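You operate a simulated robot arm through the tools that you are given. There is no shell and no other tool.

You run a simulated robot arm. Do the job below in one go: nothing can be reset, and whatever is moved stays where it is left.

Task
Find the open lead and move its plug to the rework socket.
Fine: switch the panel test box on; dial each lead in turn from blue to purple and stop there; box off before you move the plug; the others stay in.

The check looks at the end state, three seconds after you hand in, the way a careful person would. Anything else that was tipped, shoved, dropped, spilled or broken makes it a failure.

Robot
A 6-joint arm with a two-finger gripper, fixed in place. Base frame: the origin is on the floor under the middle of its stand, x ahead of it, y to its left, z up. Lengths are in mm, angles in degrees, forces in N, time in s.
It reaches about 1572 mm from its shoulder. Its first joint turns from -166.0 to 166.0 degrees. Payload 2.45 kg.
The tool frame sits at the grasp point between the pads (the TCP): z along the fingers, y along the line on which they close. The tips reach 20 mm beyond it. The gripper opens to 140 mm; its body begins 168 mm behind the TCP.
Orientation is that of the tool frame in the base frame, as a unit quaternion [x, y, z, w]. With the fingers straight down and closing along the base's y, the tool's x points along the base's -x, its y along +y and its z along -z.

Tools
- The arm moves only by the tool jog_arm. Its argument "series" is one flat list of numbers, 6 for each row, row after row: the shift along the tool's x, y, z in m, then the turn, a rotation vector about the tool's x, y, z in degrees. In form: [x, y, z, wx, wy, wz, x, y, z, wx, wy, wz, ...]. A call has 1 to 20 rows; each row shifts and turns the commanded pose from where the row before left it, along the tool's axes as they then stand. "grip" is the opening, from 0 (shut) to 1 (fully open), set as the call begins (left out, the last holds). Each row takes 0.2 s and may step no farther than 50 mm and 8.6 degrees from the row before; otherwise, or with a gripper value out of range, the whole call is refused. A pose out of reach is approached as far as the arm can. The call stops where the force on the tool passes 90 N (or 10 N more than at its start, if that is more) or the arm is blocked; 0.2 s more then pass. The fingers move at their own pace (about 45 mm/s each) and stop on an object; they squeeze with about 41 N. The grip force told is the motor's: it shows also when the fingers shut on nothing. Time passes only in rows, and 0.2 s behind the last, so rows that do not move let the fingers close. It gives the time, the measured TCP pose, the force on the tool (base axes), the opening and the grip force at its end, in the units of the frame above (readings bear some noise), with the torque about the TCP (base axes, N m) and any sound that the robot's microphone picked up.
- Cameras (640 x 400 px; columns grow to the right, rows downward): "scene" is fixed at [49.4, 499.4, 1661.1]; the picture's right is [-0.58, -0.81, 0.00], its down [-0.37, 0.26, -0.89] and it looks along [0.72, -0.52, -0.45] (base axes); focal length 356 px, centre (320, 200). "wrist" rides on the gripper at [78, 11, -209] in the tool frame; the picture's right is [-0.14, 0.99, 0.00], its down [-0.92, -0.13, -0.37] and it looks along [-0.37, -0.05, 0.93] (tool axes); focal length 280 px, centre (320, 200). There is no depth. A picture from a camera that has moved, and an enlarged one, comes with that camera's place and axes in the base frame and with its lens.
- capture(camera): a new picture of that camera. It takes no simulated time.
- enlarge(camera, box): a new picture of the part [left, top, right, bottom] of that camera's present view, enlarged. It takes no simulated time.
- close_job(): hands the job in; it is judged then, once.

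Nothing tells you positions but the pictures and the camera data. Unless the task says otherwise, let go and move clear before handing in.

The tools are called after "Request:" as a command line: name --argument value ..., lists and objects as JSON in quotes. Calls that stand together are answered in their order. jog_arm: Moves the arm, as the interface text tells. Its arguments: {"type":"object","properties":{"series":{"type":"array"},"grip":{"type":"number"}},"required":["series"]} The other tools are called the same way: capture (camera) takes a picture; enlarge (camera, box) takes an enlarged picture of a part of a camera's view; close_job () hands the job in.

At the start:

```text
time_s: 0.0
eef_pos: [736.9, 97.2, 1228.8]
tcp_rot: [-0.001, 1.0, 0.0, 0.0]
force: [0.8, -0.1, 0.9]
moment: [-0.01, 0.03, 0.0]
finger_gap: 139.8
grip_force: 0.0
```

scene: 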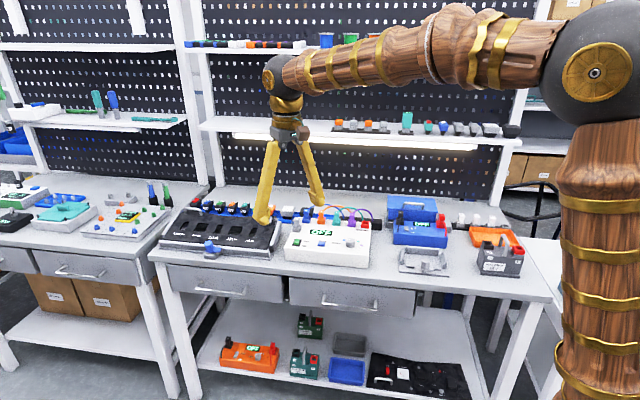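
wrist: 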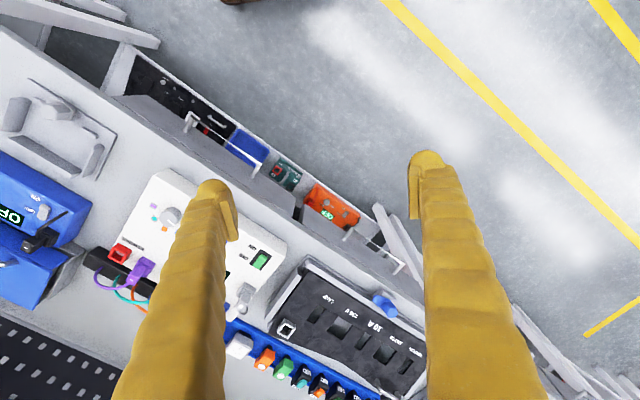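

I see a workbench with a white test box in the middle, a black panel to its left and coloured plugs on a rail behind. I'll look closer before moving anything.

Request:
enlarge --camera "scene" --box '[270, 190, 390, 270]'

Request:
enlarge --camera "scene" --box '[150, 190, 290, 280]'

Request:
enlarge --camera "scene" --box '[370, 180, 550, 290]'

Request:
enlarge --camera "wrist" --box '[70, 150, 310, 330]'

Request:
enlarge --camera "wrist" --box '[200, 230, 440, 400]'

```text
5.00 times, centred on (330, 230) of scene
camera zoom: at [49.4, 499.4, 1661.1], right [-0.58, -0.81, 0.0], down [-0.37, 0.26, -0.89], along [0.72, -0.52, -0.45], focal length 1780 px, centre (270, 50)
```

zoom: 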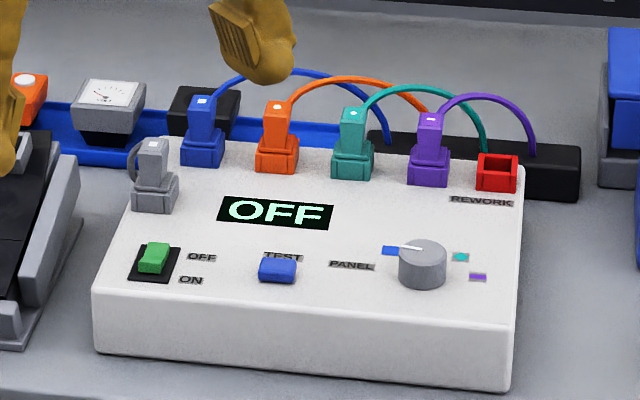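

```text
4.44 times, centred on (220, 235) of scene
camera zoom: at [49.4, 499.4, 1661.1], right [-0.58, -0.81, 0.0], down [-0.37, 0.26, -0.89], along [0.72, -0.52, -0.45], focal length 1582 px, centre (764, 44)
```

zoom: 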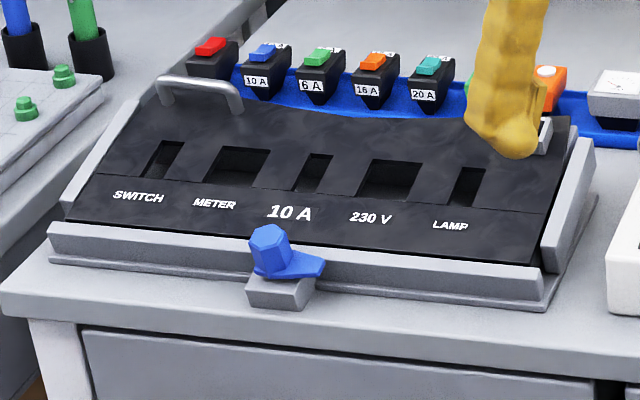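

```text
3.56 times, centred on (460, 235) of scene
camera zoom: at [49.4, 499.4, 1661.1], right [-0.58, -0.81, 0.0], down [-0.37, 0.26, -0.89], along [0.72, -0.52, -0.45], focal length 1266 px, centre (-178, 76)
```

zoom: 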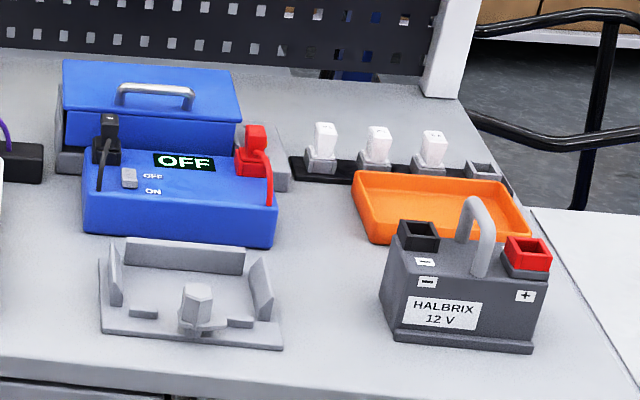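

```text
2.22 times, centred on (190, 240) of wrist
camera zoom: at [659.3, 108.7, 1437.2], right [0.14, 0.99, 0.0], down [0.92, -0.13, 0.37], along [0.37, -0.05, -0.93], focal length 623 px, centre (609, 111)
```

zoom: 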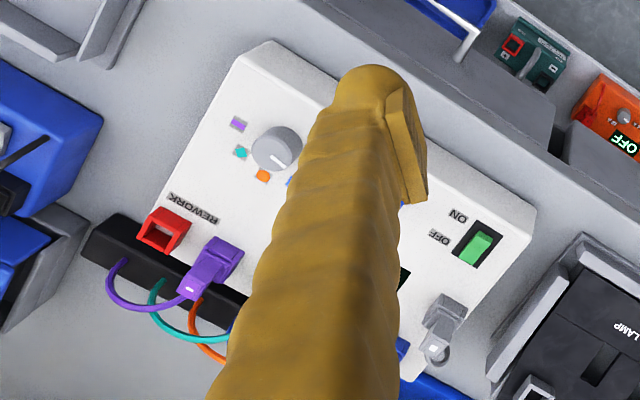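

```text
2.35 times, centred on (320, 315) of wrist
camera zoom: at [659.3, 108.7, 1437.2], right [0.14, 0.99, 0.0], down [0.92, -0.13, 0.37], along [0.37, -0.05, -0.93], focal length 660 px, centre (320, -71)
```

zoom: 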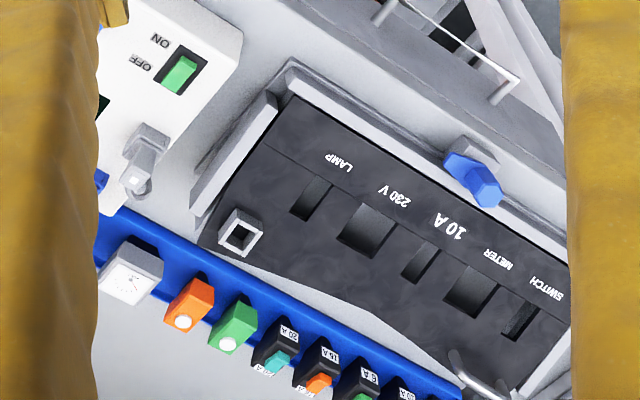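

The panel test box is the white one: a green OFF/ON rocker, a blue TEST button, a colour dial now on blue, four leads and a red REWORK socket. I put its dial near (848, -207, 948), with the bench turned about -35.5° from base x. I'll turn the wrist square to the bench and move above the box for a clear overhead view.

Request:
jog_arm --series '[0, 0, 0, 0, 0, 7.1, 0, 0, 0, 0, 0, 7.1, 0, 0, 0, 0, 0, 7.1, 0, 0, 0, 0, 0, 7.1, 0, 0, 0, 0, 0, 7.1]'

Request:
capture --camera "wrist"

```text
time_s: 1.2
eef_pos: [737.8, 97.1, 1228.8]
tcp_rot: [0.306, 0.952, 0.001, 0.001]
force: [-0.2, -0.5, 0.4]
moment: [0.01, -0.01, 0.0]
finger_gap: 139.9
grip_force: 0.0
```

```text
taken
camera wrist: at [680.1, 151.8, 1437.3], right [0.69, 0.73, 0.0], down [0.67, -0.64, 0.37], along [0.27, -0.25, -0.93], focal length 280 px, centre (320, 200)
```

wrist: 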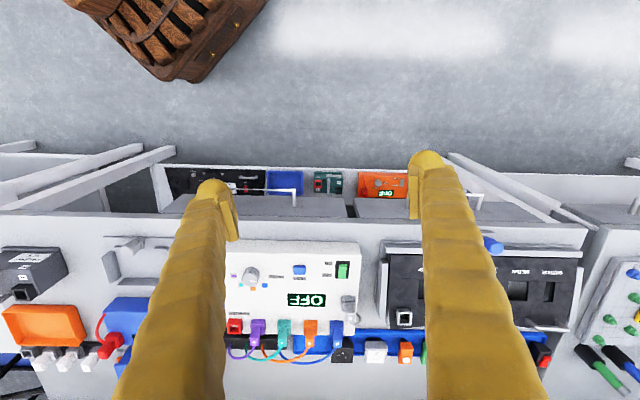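

The bench edge shows it is turned closer to 45°, and the box is near (940, -167). I'll move over it for a clear view.

Request:
jog_arm --series '[-0.0429, -0.01177, 0.0099, 0, 0, 0, -0.0429, -0.01177, 0.0099, 0, 0, 0, -0.0429, -0.01177, 0.0099, 0, 0, 0, -0.0429, -0.01177, 0.0099, 0, 0, 0, -0.0429, -0.01177, 0.0099, 0, 0, 0, -0.0429, -0.01177, 0.0099, 0, 0, 0, -0.0429, -0.01177, 0.0099, 0, 0, 0, -0.0429, -0.01177, 0.0099, 0, 0, 0, -0.0429, -0.01177, 0.0099, 0, 0, 0]'

Request:
capture --camera "wrist"

Request:
capture --camera "scene"

```text
time_s: 3.2
eef_pos: [988.2, -213.1, 1142.0]
tcp_rot: [0.305, 0.952, 0.0, 0.003]
force: [0.1, -0.4, 0.3]
moment: [-0.03, -0.02, 0.04]
finger_gap: 140.2
grip_force: 0.0
```

```text
taken
camera wrist: at [931.2, -158.1, 1349.7], right [0.69, 0.73, 0.0], down [0.68, -0.64, 0.37], along [0.27, -0.25, -0.93], focal length 280 px, centre (320, 200)
```

wrist: 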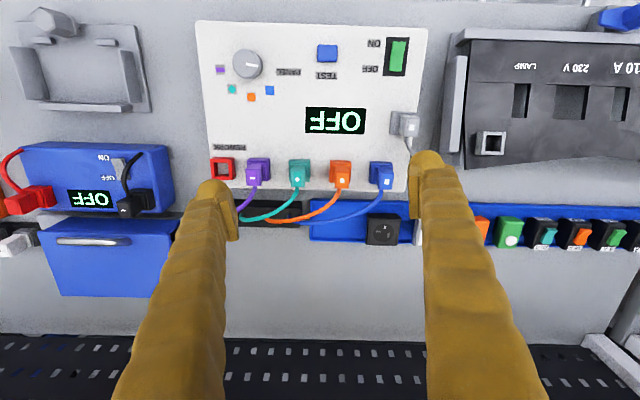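

```text
taken
```

scene: 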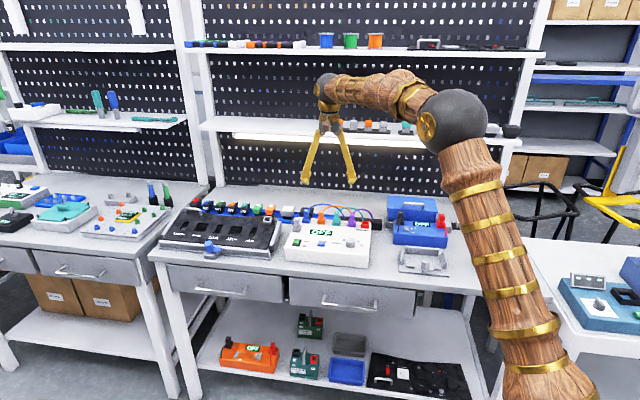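

Good overhead view of the box. I'll enlarge the controls and the plugs to read the details.

Request:
enlarge --camera "wrist" --box '[190, 10, 440, 130]'

Request:
enlarge --camera "wrist" --box '[190, 90, 440, 250]'

Request:
enlarge --camera "scene" --box '[280, 195, 380, 265]'

```text
2.56 times, centred on (315, 70) of wrist
camera zoom: at [931.2, -158.1, 1349.7], right [0.69, 0.73, 0.0], down [0.68, -0.64, 0.37], along [0.27, -0.25, -0.93], focal length 718 px, centre (333, 533)
```

zoom: 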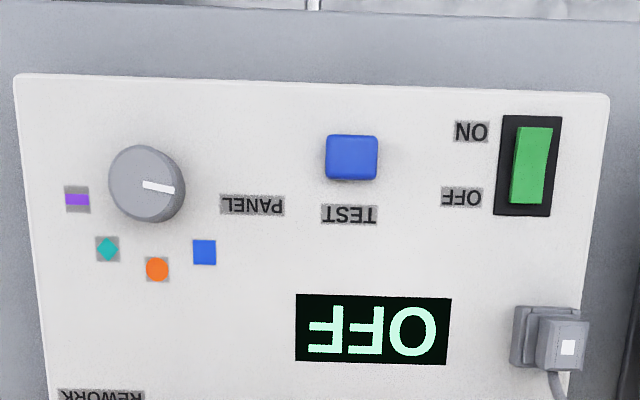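

```text
2.50 times, centred on (315, 170) of wrist
camera zoom: at [931.2, -158.1, 1349.7], right [0.69, 0.73, 0.0], down [0.68, -0.64, 0.37], along [0.27, -0.25, -0.93], focal length 701 px, centre (332, 275)
```

zoom: 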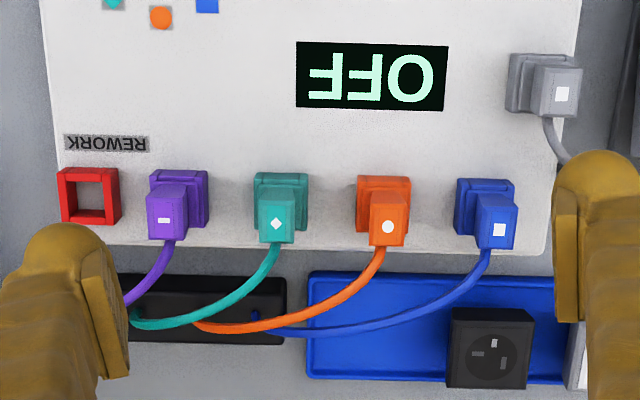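

```text
5.71 times, centred on (330, 230) of scene
camera zoom: at [49.4, 499.4, 1661.1], right [-0.58, -0.81, 0.0], down [-0.37, 0.26, -0.89], along [0.72, -0.52, -0.45], focal length 2035 px, centre (263, 29)
```

zoom: 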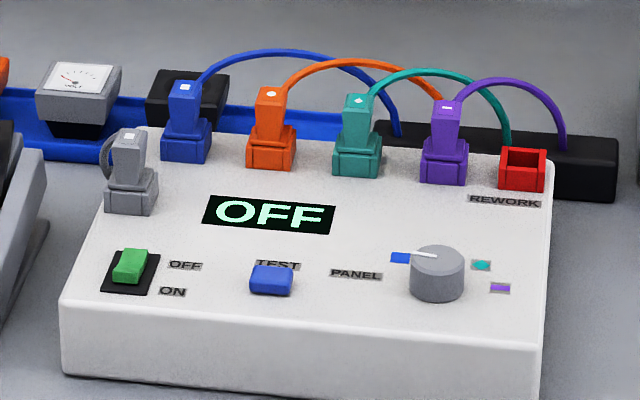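

The dial now sits on a fifth mark, PANEL, and blue, orange, teal and purple follow clockwise about 39° apart. The rocker is near (973, -61) with ON toward the front. I'll look at the fingertip shape and the plugs before touching anything.

Request:
enlarge --camera "scene" --box '[290, 110, 370, 190]'

Request:
enlarge --camera "wrist" --box '[190, 140, 450, 270]'

Request:
enlarge --camera "wrist" --box '[330, 20, 430, 90]'

Request:
enlarge --camera "scene" --box '[285, 230, 335, 260]'

```text
5.00 times, centred on (330, 150) of scene
camera zoom: at [49.4, 499.4, 1661.1], right [-0.58, -0.81, 0.0], down [-0.37, 0.26, -0.89], along [0.72, -0.52, -0.45], focal length 1780 px, centre (270, 450)
```

zoom: 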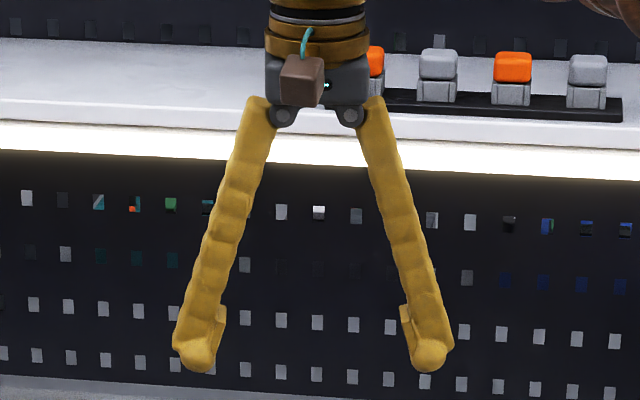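

```text
2.46 times, centred on (320, 205) of wrist
camera zoom: at [931.2, -158.1, 1349.7], right [0.69, 0.73, 0.0], down [0.68, -0.64, 0.37], along [0.27, -0.25, -0.93], focal length 690 px, centre (320, 188)
```

zoom: 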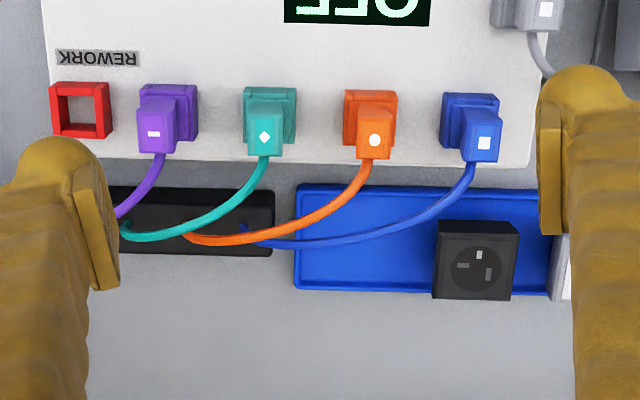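

```text
5.71 times, centred on (380, 55) of wrist
camera zoom: at [931.2, -158.1, 1349.7], right [0.69, 0.73, 0.0], down [0.68, -0.64, 0.37], along [0.27, -0.25, -0.93], focal length 1602 px, centre (-23, 1029)
```

zoom: 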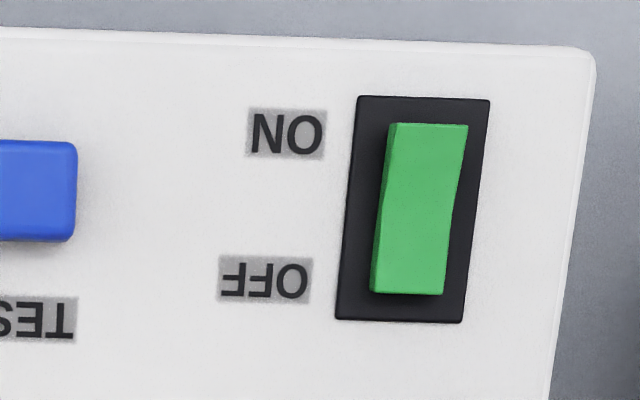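

```text
12.80 times, centred on (310, 245) of scene
camera zoom: at [49.4, 499.4, 1661.1], right [-0.58, -0.81, 0.0], down [-0.37, 0.26, -0.89], along [0.72, -0.52, -0.45], focal length 4558 px, centre (448, -376)
```

zoom: 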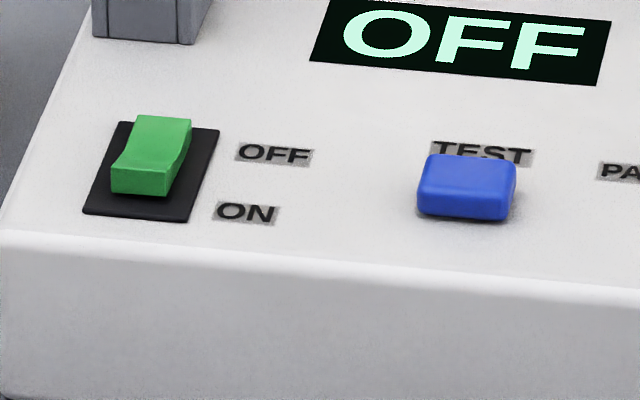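

Now I'll square the tool to the bench at 45°, shut the fingers and check the closed tip shape for pressing the rocker.

Request:
jog_arm --series '[0, 0, 0, 0, 0, 4.75, 0, 0, 0, 0, 0, 4.75, 0, 0, 0, 0, 0, 0, 0, 0, 0, 0, 0, 0, 0, 0, 0, 0, 0, 0, 0, 0, 0, 0, 0, 0, 0, 0, 0, 0, 0, 0, 0, 0, 0, 0, 0, 0, 0, 0, 0, 0, 0, 0]' --grip 0

Request:
capture --camera "wrist"

Request:
enlarge --camera "scene" --box '[290, 110, 370, 190]'

```text
time_s: 5.2
eef_pos: [990.1, -212.9, 1140.3]
tcp_rot: [0.382, 0.924, 0.0, 0.001]
force: [0.4, 0.1, -0.2]
moment: [-0.01, 0.0, 0.03]
finger_gap: 0.2
grip_force: 29.8
```

```text
taken
camera wrist: at [941.8, -149.0, 1348.4], right [0.8, 0.6, 0.0], down [0.56, -0.74, 0.37], along [0.22, -0.29, -0.93], focal length 280 px, centre (320, 200)
```

wrist: 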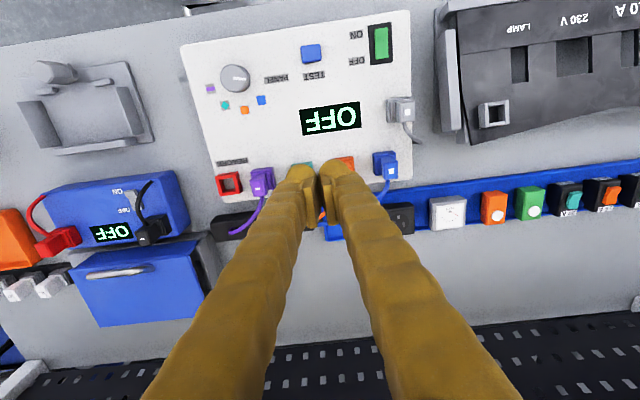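

```text
5.00 times, centred on (330, 150) of scene
camera zoom: at [49.4, 499.4, 1661.1], right [-0.58, -0.81, 0.0], down [-0.37, 0.26, -0.89], along [0.72, -0.52, -0.45], focal length 1780 px, centre (270, 450)
```

zoom: 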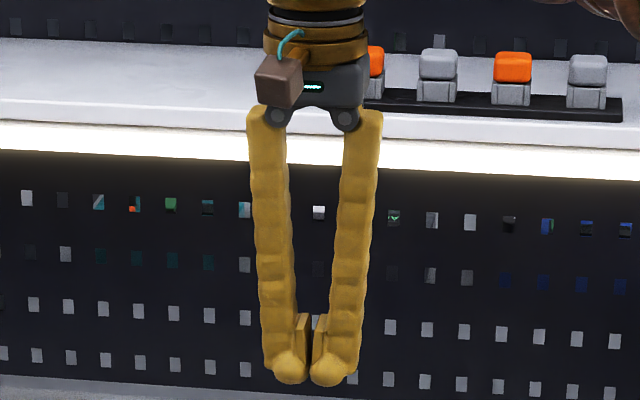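

Closed, the tip balls sit about ±15 mm either side of the TCP. I'll bring one tip over the front (ON) end of the rocker, near L=645, B=720 in bench coordinates, and stop well above it.

Request:
jog_arm --series '[0.03265, 0.0201, 0, 0, 0, 0, 0.03265, 0.0201, 0, 0, 0, 0, 0.03265, 0.0201, 0, 0, 0, 0, 0.03265, 0.0201, 0, 0, 0, 0, 0, 0, 0.035, 0, 0, 0, 0, 0, 0.035, 0, 0, 0, 0, 0, 0.035, 0, 0, 0, 0, 0, 0.03, 0, 0, 0]'

Request:
capture --camera "wrist"

Request:
enlarge --camera "scene" --box '[270, 180, 370, 260]'

```text
time_s: 7.0
eef_pos: [955.2, -64.6, 1006.4]
tcp_rot: [0.382, 0.924, 0.001, 0.002]
force: [-0.3, 0.0, 0.6]
moment: [0.01, 0.02, -0.01]
finger_gap: 0.0
grip_force: 29.4
```

```text
taken
camera wrist: at [906.9, 0.1, 1214.4], right [0.8, 0.6, 0.0], down [0.56, -0.74, 0.37], along [0.23, -0.29, -0.93], focal length 280 px, centre (320, 200)
```

wrist: 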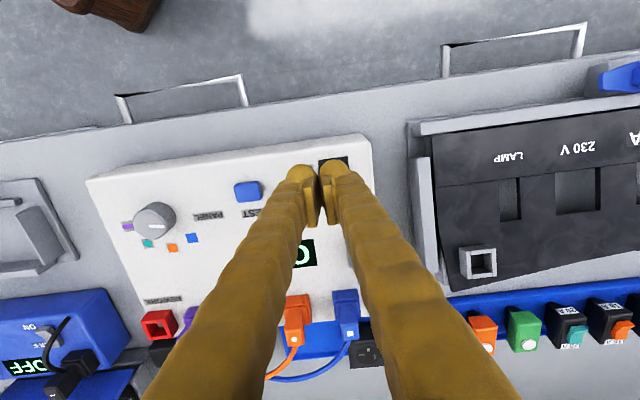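

```text
5.00 times, centred on (320, 220) of scene
camera zoom: at [49.4, 499.4, 1661.1], right [-0.58, -0.81, 0.0], down [-0.37, 0.26, -0.89], along [0.72, -0.52, -0.45], focal length 1780 px, centre (320, 100)
```

zoom: 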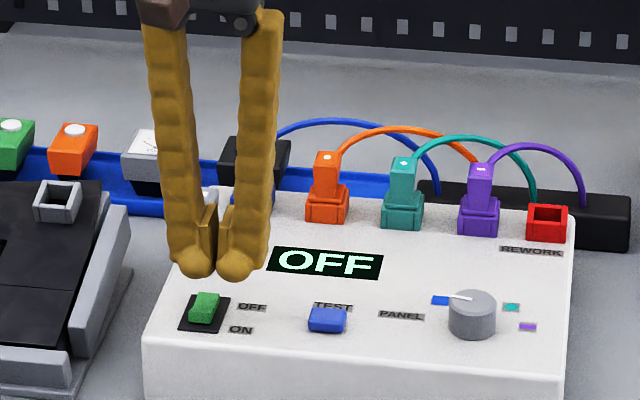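

The tip lines up just inside the rocker's front edge in both views. I'll descend gently toward it.

Request:
jog_arm --series '[-0.001, 0, 0.01, 0, 0, 0, -0.001, 0, 0.01, 0, 0, 0, 0, 0, 0.008, 0, 0, 0, 0, 0, 0, 0, 0, 0]'

Request:
enlarge --camera "scene" --box '[280, 215, 340, 255]'

Request:
enlarge --camera "wrist" --box '[260, 130, 400, 230]'

```text
time_s: 8.0
eef_pos: [956.0, -65.9, 977.9]
tcp_rot: [0.382, 0.924, 0.0, 0.001]
force: [0.8, 0.5, -0.7]
moment: [-0.03, 0.01, 0.0]
finger_gap: 0.1
grip_force: 29.6
```

```text
10.00 times, centred on (310, 235) of scene
camera zoom: at [49.4, 499.4, 1661.1], right [-0.58, -0.81, 0.0], down [-0.37, 0.26, -0.89], along [0.72, -0.52, -0.45], focal length 3561 px, centre (420, -150)
```

zoom: 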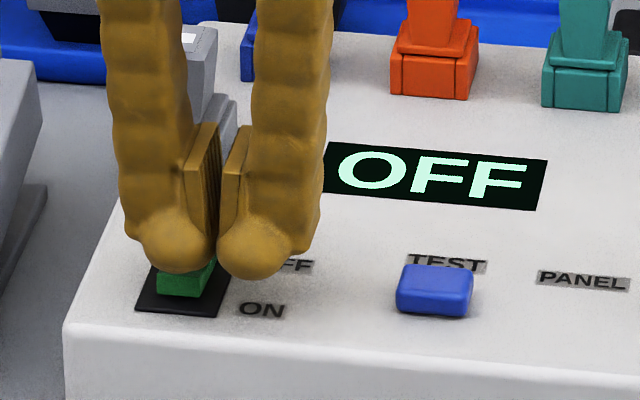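

```text
4.00 times, centred on (330, 180) of wrist
camera zoom: at [908.2, -1.5, 1186.2], right [0.8, 0.6, 0.0], down [0.56, -0.74, 0.37], along [0.22, -0.29, -0.93], focal length 1122 px, centre (280, 280)
```

zoom: 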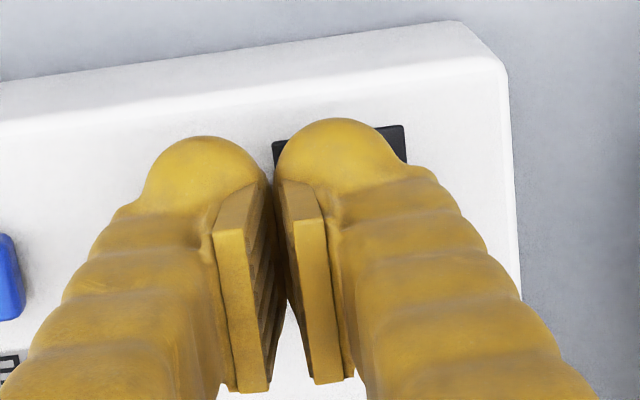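

The visible tip balls sit roughly 12 mm toward the bench front from the TCP, so the present spot still lands on the rocker's front end. I'll go down in small steps and watch the force.

Request:
jog_arm --series '[-0.0015, 0, 0.002, 0, 0, 0, 0, 0, 0.002, 0, 0, 0, 0, 0, 0.002, 0, 0, 0, 0, 0, 0.001, 0, 0, 0, 0, 0, 0, 0, 0, 0]'

Request:
enlarge --camera "scene" --box '[280, 215, 340, 255]'

```text
time_s: 9.2
eef_pos: [957.5, -65.9, 970.4]
tcp_rot: [0.382, 0.924, 0.001, 0.001]
force: [0.4, 0.3, 0.5]
moment: [0.0, 0.02, 0.01]
finger_gap: 0.1
grip_force: 29.6
```

```text
10.00 times, centred on (310, 235) of scene
camera zoom: at [49.4, 499.4, 1661.1], right [-0.58, -0.81, 0.0], down [-0.37, 0.26, -0.89], along [0.72, -0.52, -0.45], focal length 3561 px, centre (420, -150)
```

zoom: 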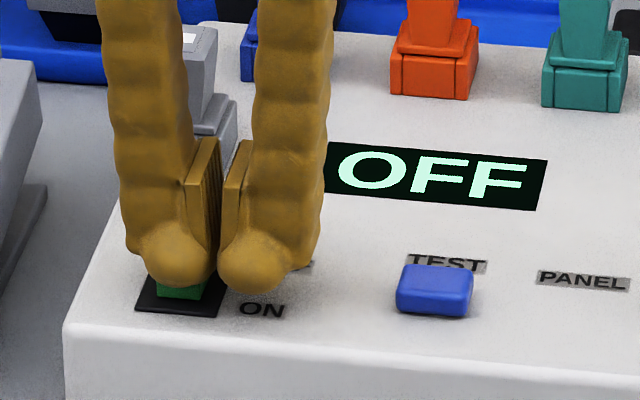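

No contact yet. I'll keep going down in 1 mm steps.

Request:
jog_arm --series '[0, 0, 0.001, 0, 0, 0, 0, 0, 0.001, 0, 0, 0, 0, 0, 0.001, 0, 0, 0, 0, 0, 0, 0, 0, 0]'

Request:
enlarge --camera "scene" --box '[280, 215, 340, 255]'

```text
time_s: 10.2
eef_pos: [958.3, -66.8, 970.7]
tcp_rot: [0.382, 0.924, 0.001, 0.002]
force: [-6.8, 6.0, 33.4]
moment: [0.23, -0.21, 0.14]
finger_gap: 0.1
grip_force: 29.4
```

```text
10.00 times, centred on (310, 235) of scene
camera zoom: at [49.4, 499.4, 1661.1], right [-0.58, -0.81, 0.0], down [-0.37, 0.26, -0.89], along [0.72, -0.52, -0.45], focal length 3561 px, centre (420, -150)
```

zoom: 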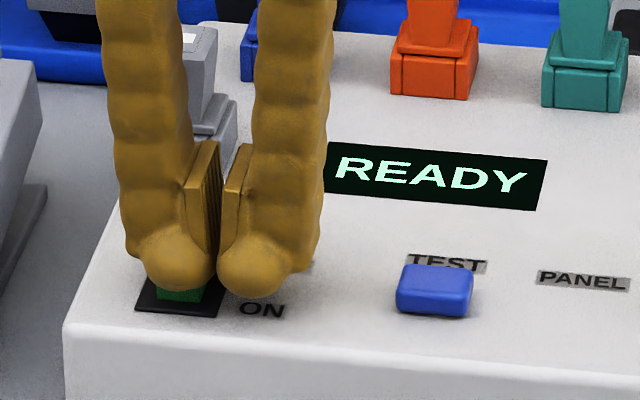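

The display reads READY, so the box is on. I'll lift off, open the fingers a little and move over the dial for a measuring look.

Request:
jog_arm --series '[0, 0, -0.015, 0, 0, 0, 0, 0, -0.035, 0, 0, 0, 0, 0, -0.04, 0, 0, 0, -0.005, -0.044, 0, 0, 0, 0, -0.005, -0.044, 0, 0, 0, 0, -0.005, -0.044, 0, 0, 0, 0, -0.005, -0.0455, 0, 0, 0, 0, 0, 0, 0, 0, 0, 0]' --grip 0.45

Request:
capture --camera "wrist"

Request:
enlarge --camera "scene" --box '[275, 180, 385, 260]'

```text
time_s: 12.0
eef_pos: [846.6, -206.1, 1057.9]
tcp_rot: [0.382, 0.924, 0.001, 0.001]
force: [0.1, -0.1, 0.6]
moment: [-0.02, -0.02, 0.0]
finger_gap: 62.9
grip_force: 0.1
```

```text
taken
camera wrist: at [798.6, -142.4, 1265.4], right [0.8, 0.6, 0.0], down [0.56, -0.74, 0.37], along [0.22, -0.29, -0.93], focal length 280 px, centre (320, 200)
```

wrist: 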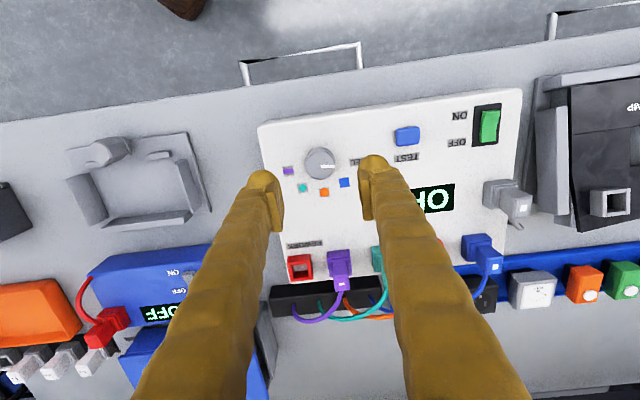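

```text
5.00 times, centred on (330, 220) of scene
camera zoom: at [49.4, 499.4, 1661.1], right [-0.58, -0.81, 0.0], down [-0.37, 0.26, -0.89], along [0.72, -0.52, -0.45], focal length 1780 px, centre (270, 100)
```

zoom: 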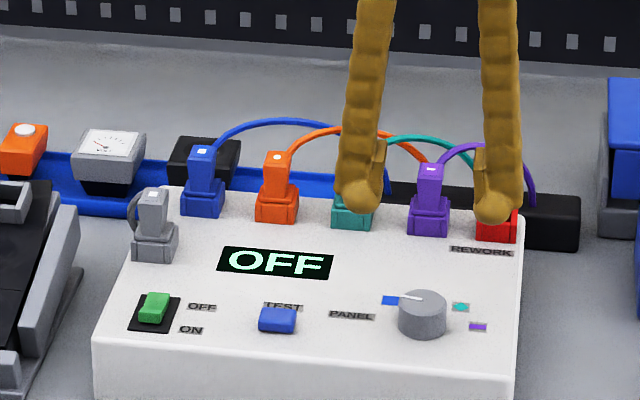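

The rocker sprang back to OFF. The contact torque puts the contact 5 mm behind the TCP, near the rocker's middle, so I was jamming both halves. While I'm here I'll measure the dial, then press again further forward and deeper.

Request:
enlarge --camera "wrist" --box '[270, 130, 370, 210]'

Request:
jog_arm --series '[0.008, 0.0443, 0, 0, 0, 0, 0.008, 0.0443, 0, 0, 0, 0, 0.008, 0.0443, 0, 0, 0, 0, 0.008, 0.0443, 0, 0, 0, 0, 0, 0, 0.04, 0, 0, 0, 0, 0, 0.03, 0, 0, 0, 0, 0, 0.01, 0, 0, 0, 0, 0, 0, 0, 0, 0]' --grip 0

Request:
enlarge --camera "scene" --box '[280, 215, 340, 255]'

Request:
enlarge --camera "wrist" --box '[260, 130, 400, 230]'

```text
5.00 times, centred on (320, 170) of wrist
camera zoom: at [798.6, -142.4, 1265.4], right [0.8, 0.6, 0.0], down [0.56, -0.74, 0.37], along [0.22, -0.29, -0.93], focal length 1402 px, centre (320, 350)
```

zoom: 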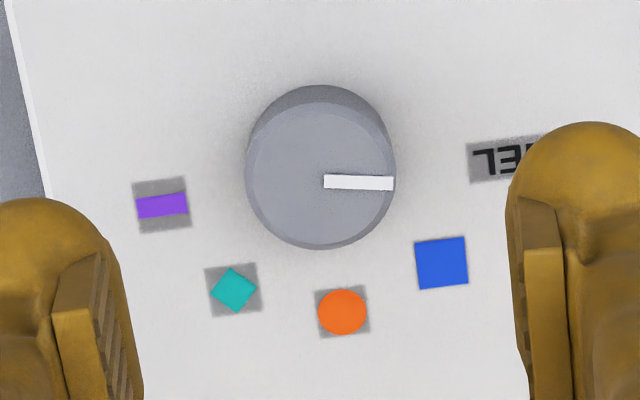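

```text
time_s: 13.8
eef_pos: [949.3, -59.2, 975.7]
tcp_rot: [0.382, 0.924, 0.001, 0.001]
force: [-0.3, -0.1, 0.3]
moment: [-0.02, -0.03, -0.02]
finger_gap: 0.0
grip_force: 29.3
```

```text
10.00 times, centred on (310, 235) of scene
camera zoom: at [49.4, 499.4, 1661.1], right [-0.58, -0.81, 0.0], down [-0.37, 0.26, -0.89], along [0.72, -0.52, -0.45], focal length 3561 px, centre (420, -150)
```

zoom: 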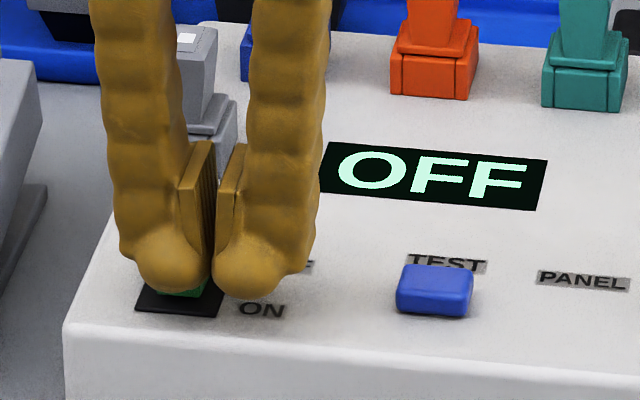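

```text
4.00 times, centred on (330, 180) of wrist
camera zoom: at [902.0, 4.6, 1183.9], right [0.8, 0.6, 0.0], down [0.56, -0.74, 0.37], along [0.22, -0.29, -0.93], focal length 1122 px, centre (280, 280)
```

zoom: 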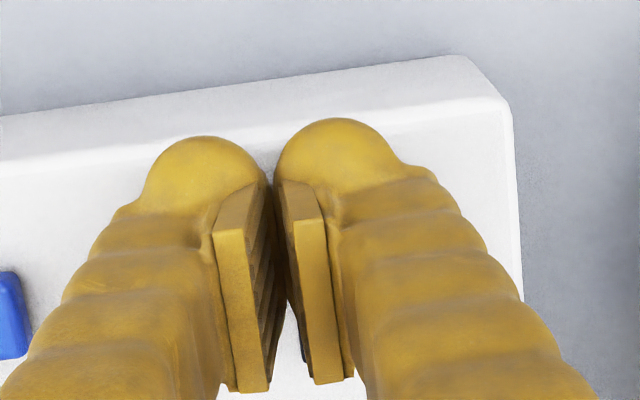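

Request:
jog_arm --series '[0, 0, 0.002, 0, 0, 0, 0, 0, 0.002, 0, 0, 0, 0, 0, 0.002, 0, 0, 0, 0, 0, 0.001, 0, 0, 0, 0, 0, 0, 0, 0, 0]'

Request:
enlarge --camera "scene" --box '[280, 215, 340, 255]'

```text
time_s: 15.0
eef_pos: [949.1, -59.2, 971.1]
tcp_rot: [0.382, 0.924, 0.0, 0.0]
force: [0.7, -0.6, 1.2]
moment: [-0.05, -0.02, 0.01]
finger_gap: 0.0
grip_force: 29.6
```

```text
10.00 times, centred on (310, 235) of scene
camera zoom: at [49.4, 499.4, 1661.1], right [-0.58, -0.81, 0.0], down [-0.37, 0.26, -0.89], along [0.72, -0.52, -0.45], focal length 3561 px, centre (420, -150)
```

zoom: 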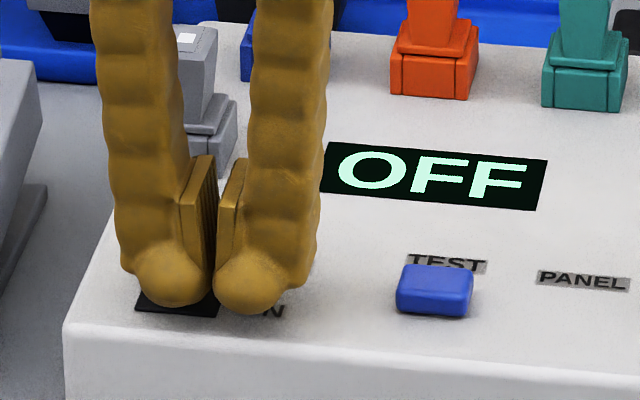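

Request:
jog_arm --series '[0, 0, 0.001, 0, 0, 0, 0, 0, 0.001, 0, 0, 0, 0, 0, 0, 0, 0, 0, 0, 0, 0, 0, 0, 0]'

Request:
enlarge --camera "scene" --box '[280, 215, 340, 255]'

```text
time_s: 16.0
eef_pos: [949.6, -57.5, 968.5]
tcp_rot: [0.382, 0.924, 0.0, 0.002]
force: [-1.9, -1.9, 9.4]
moment: [-0.08, -0.1, -0.01]
finger_gap: 0.0
grip_force: 29.0
```

```text
10.00 times, centred on (310, 235) of scene
camera zoom: at [49.4, 499.4, 1661.1], right [-0.58, -0.81, 0.0], down [-0.37, 0.26, -0.89], along [0.72, -0.52, -0.45], focal length 3561 px, centre (420, -150)
```

zoom: 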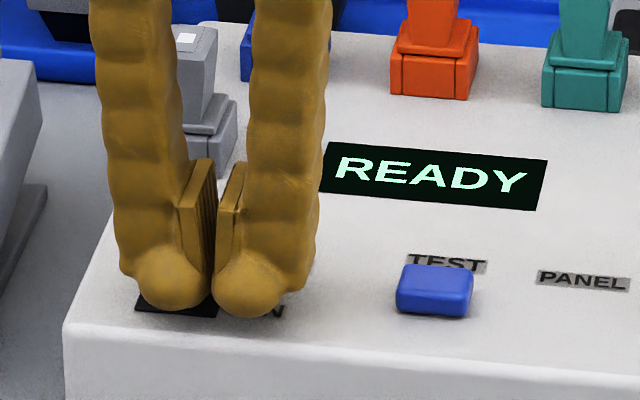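

READY again at about 9 N. I'll push further to the rocker's end stop so it latches.

Request:
jog_arm --series '[0, 0, 0.001, 0, 0, 0, 0, 0, 0.001, 0, 0, 0, 0, 0, 0.001, 0, 0, 0, 0, 0, 0, 0, 0, 0]'

Request:
enlarge --camera "scene" --box '[280, 215, 340, 255]'

```text
time_s: 17.0
eef_pos: [949.2, -59.2, 967.0]
tcp_rot: [0.382, 0.924, 0.001, 0.003]
force: [-8.4, -7.9, 54.7]
moment: [-0.26, -0.72, -0.14]
finger_gap: 0.0
grip_force: 29.5
```

```text
10.00 times, centred on (310, 235) of scene
camera zoom: at [49.4, 499.4, 1661.1], right [-0.58, -0.81, 0.0], down [-0.37, 0.26, -0.89], along [0.72, -0.52, -0.45], focal length 3561 px, centre (420, -150)
```

zoom: 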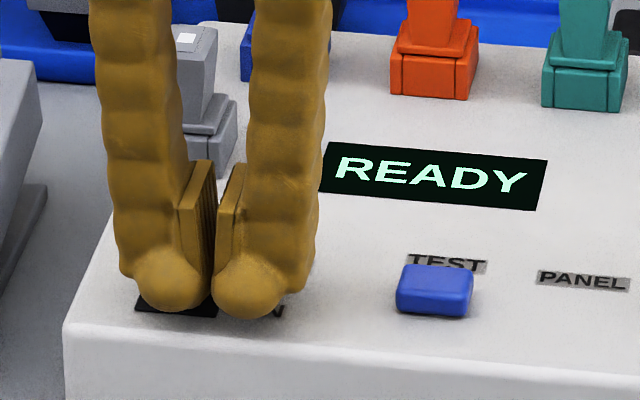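

Request:
jog_arm --series '[0, 0, -0.005, 0, 0, 0, 0, 0, -0.01, 0, 0, 0, 0, 0, -0.02, 0, 0, 0, 0, 0, -0.04, 0, 0, 0, 0, 0, 0, 0, 0, 0]'

Request:
enlarge --camera "scene" --box '[280, 215, 340, 255]'

```text
time_s: 18.2
eef_pos: [949.9, -56.3, 1041.2]
tcp_rot: [0.381, 0.925, -0.001, 0.001]
force: [0.8, -0.3, 0.3]
moment: [-0.01, 0.06, 0.02]
finger_gap: 0.0
grip_force: 29.9
```

```text
10.00 times, centred on (310, 235) of scene
camera zoom: at [49.4, 499.4, 1661.1], right [-0.58, -0.81, 0.0], down [-0.37, 0.26, -0.89], along [0.72, -0.52, -0.45], focal length 3561 px, centre (420, -150)
```

zoom: 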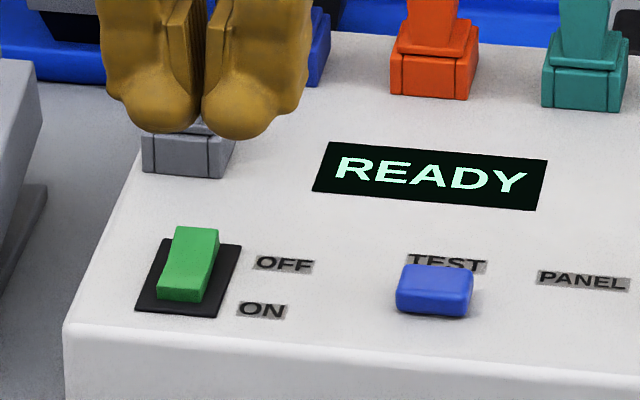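

READY now stays after release, so the box is latched on. Next I'll move to the dial at L=452.6, B=745.8 and pre-turn the wrist about -100°, so one hold can turn the dial through all the marks.

Request:
jog_arm --series '[-0.0084, -0.0445, 0, 0, 0, 0, -0.0084, -0.0445, 0, 0, 0, 0, -0.0084, -0.0445, 0, 0, 0, 0, -0.0084, -0.0445, 0, 0, 0, 0, 0, 0, 0, 0, 0, -8.3333, 0, 0, 0, 0, 0, -8.3333, 0, 0, 0, 0, 0, -8.3333, 0, 0, 0, 0, 0, -8.3333, 0, 0, 0, 0, 0, -8.3333, 0, 0, 0, 0, 0, -8.3333, 0, 0, 0, 0, 0, -8.3333, 0, 0, 0, 0, 0, -8.3333, 0, 0, 0, 0, 0, -8.3333, 0, 0, 0, 0, 0, -8.3333, 0, 0, 0, 0, 0, -8.3333, 0, 0, 0, 0, 0, -8.3333]' --grip 0.43

Request:
jog_arm --series '[0, 0, 0, 0, 0, 0]'

Request:
capture --camera "wrist"

Request:
enlarge --camera "scene" --box '[275, 180, 385, 260]'

```text
time_s: 21.6
eef_pos: [846.6, -208.7, 1039.8]
tcp_rot: [-0.463, 0.887, -0.002, 0.002]
force: [0.4, 0.0, -1.0]
moment: [-0.03, -0.01, 0.0]
finger_gap: 60.2
grip_force: 0.1
```

```text
time_s: 22.0
eef_pos: [846.4, -208.0, 1040.2]
tcp_rot: [-0.463, 0.886, -0.001, 0.002]
force: [-0.9, -0.9, 0.8]
moment: [-0.01, -0.01, -0.01]
finger_gap: 60.1
grip_force: 0.0
```

```text
taken
camera wrist: at [793.3, -265.5, 1248.1], right [-0.73, 0.68, 0.0], down [0.63, 0.68, 0.37], along [0.25, 0.27, -0.93], focal length 280 px, centre (320, 200)
```

wrist: 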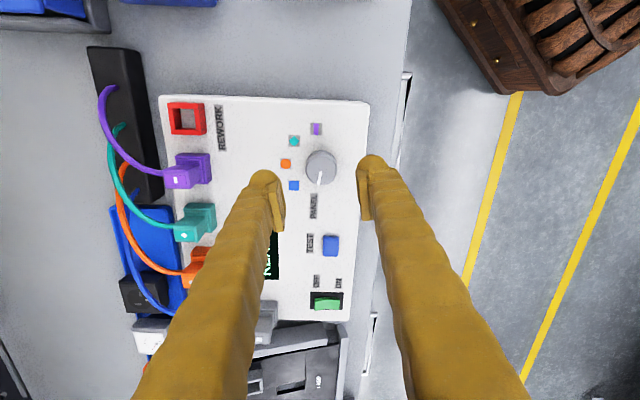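

```text
5.00 times, centred on (330, 220) of scene
camera zoom: at [49.4, 499.4, 1661.1], right [-0.58, -0.81, 0.0], down [-0.37, 0.26, -0.89], along [0.72, -0.52, -0.45], focal length 1780 px, centre (270, 100)
```

zoom: 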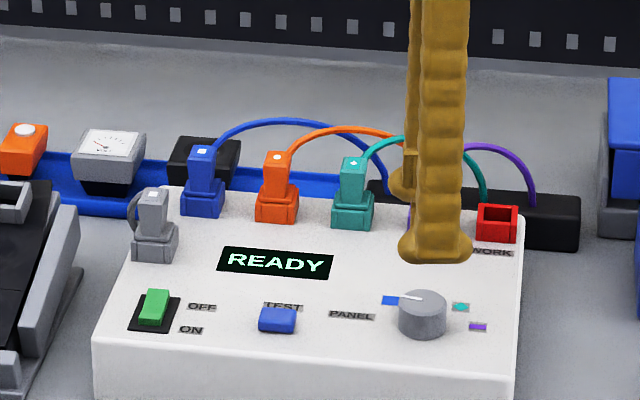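

Request:
enlarge --camera "wrist" --box '[250, 110, 390, 220]'

Request:
enlarge --camera "wrist" --box '[80, 40, 280, 200]'

```text
3.64 times, centred on (320, 165) of wrist
camera zoom: at [793.3, -265.5, 1248.1], right [-0.73, 0.68, 0.0], down [0.63, 0.68, 0.37], along [0.25, 0.27, -0.93], focal length 1020 px, centre (320, 327)
```

zoom: 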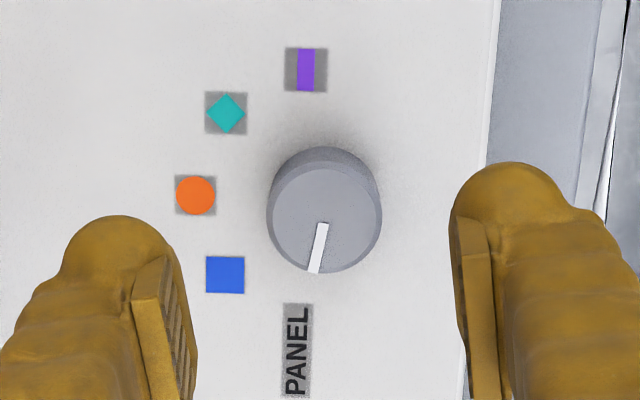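

```text
2.50 times, centred on (180, 120) of wrist
camera zoom: at [793.3, -265.5, 1248.1], right [-0.73, 0.68, 0.0], down [0.63, 0.68, 0.37], along [0.25, 0.27, -0.93], focal length 701 px, centre (670, 400)
```

zoom: 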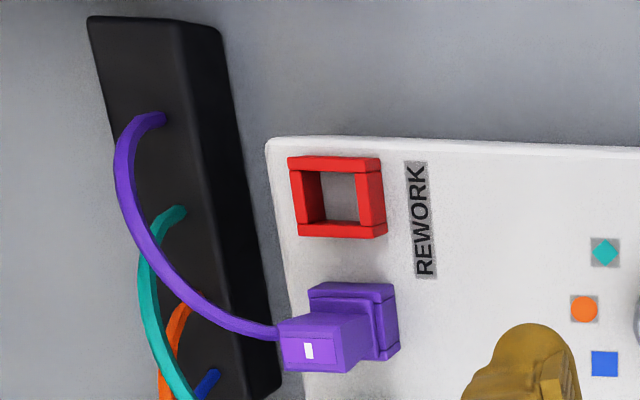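

The two views put the dial axis near (846, -205). I'll lower to just above the knob and check centring.

Request:
jog_arm --series '[-0.0015, 0.0015, 0.02, 0, 0, 0, 0, 0, 0.02, 0, 0, 0, 0, 0, 0.01, 0, 0, 0, 0, 0, 0, 0, 0, 0]'

Request:
enlarge --camera "wrist" --box '[220, 100, 420, 240]'

Request:
enlarge --camera "scene" --box '[320, 205, 390, 255]'

```text
time_s: 23.0
eef_pos: [847.3, -206.4, 988.7]
tcp_rot: [-0.462, 0.887, 0.0, 0.002]
force: [-1.0, -0.1, 1.1]
moment: [0.01, 0.01, -0.01]
finger_gap: 60.1
grip_force: 0.1
```

```text
2.86 times, centred on (320, 170) of wrist
camera zoom: at [792.8, -263.2, 1197.8], right [-0.73, 0.68, 0.0], down [0.63, 0.68, 0.37], along [0.25, 0.27, -0.93], focal length 801 px, centre (320, 286)
```

zoom: 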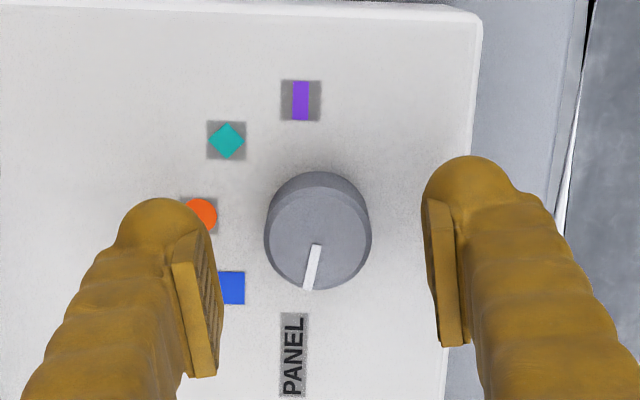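

```text
8.00 times, centred on (355, 230) of scene
camera zoom: at [49.4, 499.4, 1661.1], right [-0.58, -0.81, 0.0], down [-0.37, 0.26, -0.89], along [0.72, -0.52, -0.45], focal length 2848 px, centre (40, -40)
```

zoom: 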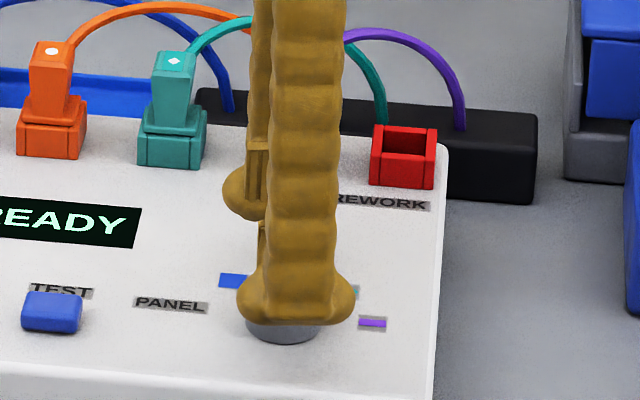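

Centred to within about 2 mm. I'll nudge over and descend to straddle the knob.

Request:
jog_arm --series '[-0.0015, -0.0005, 0.01, 0, 0, 0, 0, 0, 0.008, 0, 0, 0, 0, 0, 0.004, 0, 0, 0, 0, 0, 0, 0, 0, 0]'

Request:
enlarge --camera "wrist" --box '[220, 100, 420, 240]'

Request:
enlarge --camera "scene" --box '[320, 205, 390, 255]'

```text
time_s: 24.0
eef_pos: [847.8, -205.9, 968.0]
tcp_rot: [-0.462, 0.887, 0.0, 0.001]
force: [-0.5, 0.3, 0.4]
moment: [0.0, 0.01, 0.01]
finger_gap: 60.3
grip_force: 0.0
```

```text
2.86 times, centred on (320, 170) of wrist
camera zoom: at [794.2, -262.9, 1176.5], right [-0.73, 0.68, 0.0], down [0.63, 0.68, 0.37], along [0.25, 0.27, -0.93], focal length 801 px, centre (320, 286)
```

zoom: 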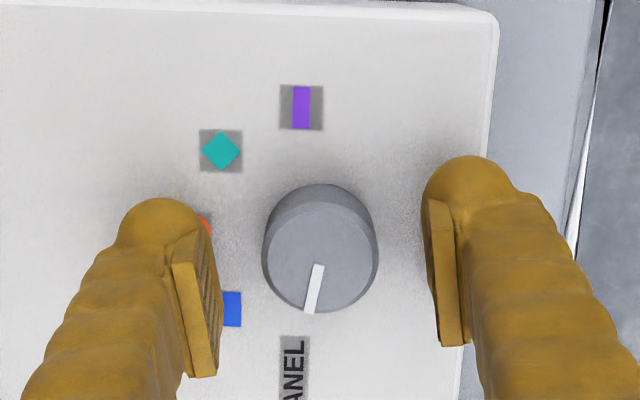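

```text
8.00 times, centred on (355, 230) of scene
camera zoom: at [49.4, 499.4, 1661.1], right [-0.58, -0.81, 0.0], down [-0.37, 0.26, -0.89], along [0.72, -0.52, -0.45], focal length 2848 px, centre (40, -40)
```

zoom: 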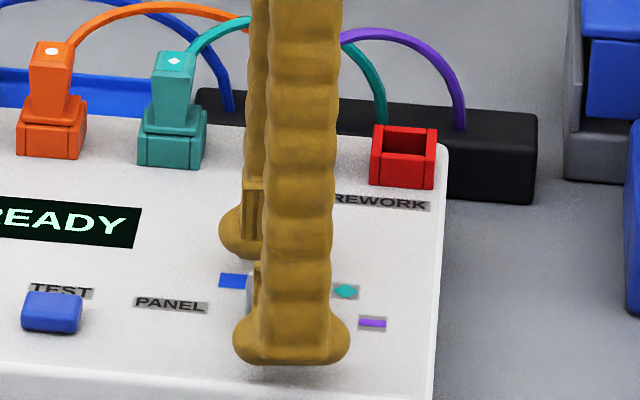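

Well centred on the knob. I'll lower 3 mm more and close on it.

Request:
jog_arm --series '[0, 0, 0.003, 0, 0, 0, 0, 0, 0, 0, 0, 0]'

Request:
jog_arm --series '[0, 0, 0, 0, 0, 0, 0, 0, 0, 0, 0, 0, 0, 0, 0, 0, 0, 0, 0, 0, 0, 0, 0, 0]' --grip 0

Request:
enlarge --camera "wrist" --box '[220, 100, 420, 240]'

Request:
enlarge --camera "scene" --box '[280, 195, 390, 265]'

```text
time_s: 24.6
eef_pos: [848.3, -205.9, 965.7]
tcp_rot: [-0.461, 0.887, -0.001, 0.001]
force: [0.3, -0.5, 0.2]
moment: [-0.01, 0.01, -0.01]
finger_gap: 60.3
grip_force: 0.0
```

```text
time_s: 25.6
eef_pos: [847.8, -205.3, 964.8]
tcp_rot: [-0.462, 0.887, -0.001, 0.001]
force: [-6.9, 5.3, 0.9]
moment: [0.01, 0.14, -0.04]
finger_gap: 32.5
grip_force: 45.0
```

```text
2.86 times, centred on (320, 170) of wrist
camera zoom: at [794.1, -262.9, 1173.4], right [-0.73, 0.68, 0.0], down [0.63, 0.68, 0.37], along [0.25, 0.27, -0.93], focal length 801 px, centre (320, 286)
```

zoom: 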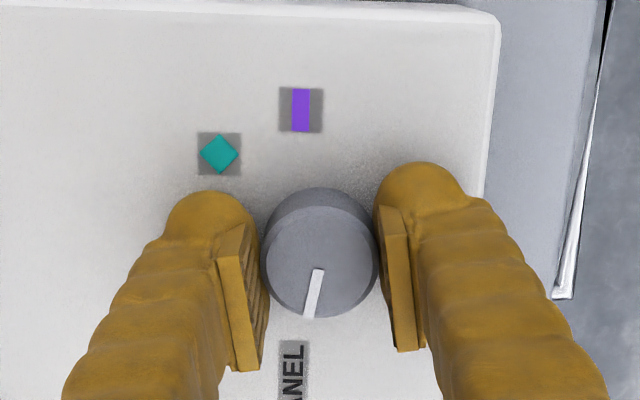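

```text
5.71 times, centred on (335, 230) of scene
camera zoom: at [49.4, 499.4, 1661.1], right [-0.58, -0.81, 0.0], down [-0.37, 0.26, -0.89], along [0.72, -0.52, -0.45], focal length 2035 px, centre (234, 29)
```

zoom: 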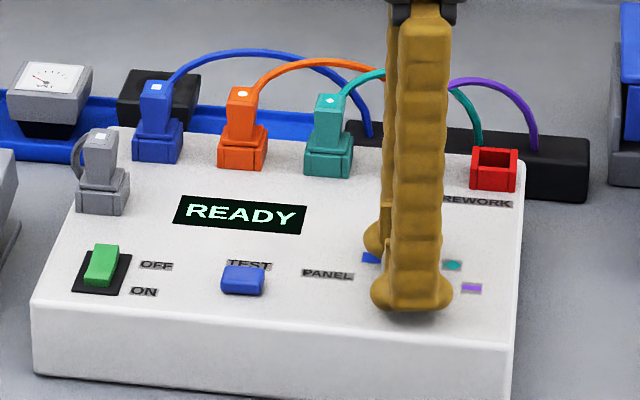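

Firm hold on the knob at 32.5 mm. Now I'll turn clockwise about 39° to the blue mark.

Request:
jog_arm --series '[0, 0.0004, 0, 0, 0, 0, 0, 0, 0, 0, 0, 6.5, 0, 0, 0, 0, 0, 6.5, 0, 0, 0, 0, 0, 6.5, 0, 0, 0, 0, 0, 6.5, 0, 0, 0, 0, 0, 6.5, 0, 0, 0, 0, 0, 6.5, 0, 0, 0, 0, 0, 0, 0, 0, 0, 0, 0, 0]'

Request:
enlarge --camera "wrist" --box '[220, 100, 420, 240]'

Request:
enlarge --camera "scene" --box '[280, 195, 390, 265]'

```text
time_s: 27.6
eef_pos: [846.9, -205.7, 965.1]
tcp_rot: [-0.139, 0.99, -0.001, 0.001]
force: [9.4, -31.9, -0.4]
moment: [-0.35, -0.02, 0.05]
finger_gap: 32.3
grip_force: 44.8
```

```text
2.86 times, centred on (320, 170) of wrist
camera zoom: at [769.8, -216.4, 1173.3], right [-0.14, 0.99, 0.0], down [0.92, 0.13, 0.37], along [0.37, 0.05, -0.93], focal length 801 px, centre (320, 286)
```

zoom: 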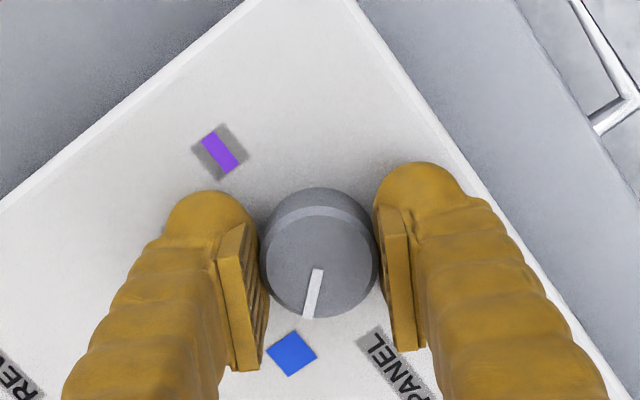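

```text
5.71 times, centred on (335, 230) of scene
camera zoom: at [49.4, 499.4, 1661.1], right [-0.58, -0.81, 0.0], down [-0.37, 0.26, -0.89], along [0.72, -0.52, -0.45], focal length 2035 px, centre (234, 29)
```

zoom: 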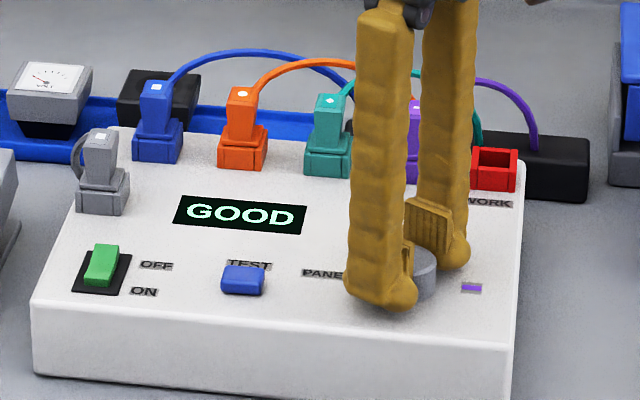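

Blue reads GOOD. There's about 33 N of side load from a small centring error, so I'll ease the hold sideways before turning on.

Request:
jog_arm --series '[0, -0.0006, 0, 0, 0, 0, 0, 0, 0, 0, 0, 0]'

```text
time_s: 28.2
eef_pos: [848.1, -205.6, 965.8]
tcp_rot: [-0.139, 0.99, -0.001, 0.001]
force: [3.1, -27.8, 9.2]
moment: [-0.33, 0.07, 0.01]
finger_gap: 32.5
grip_force: 45.3
```

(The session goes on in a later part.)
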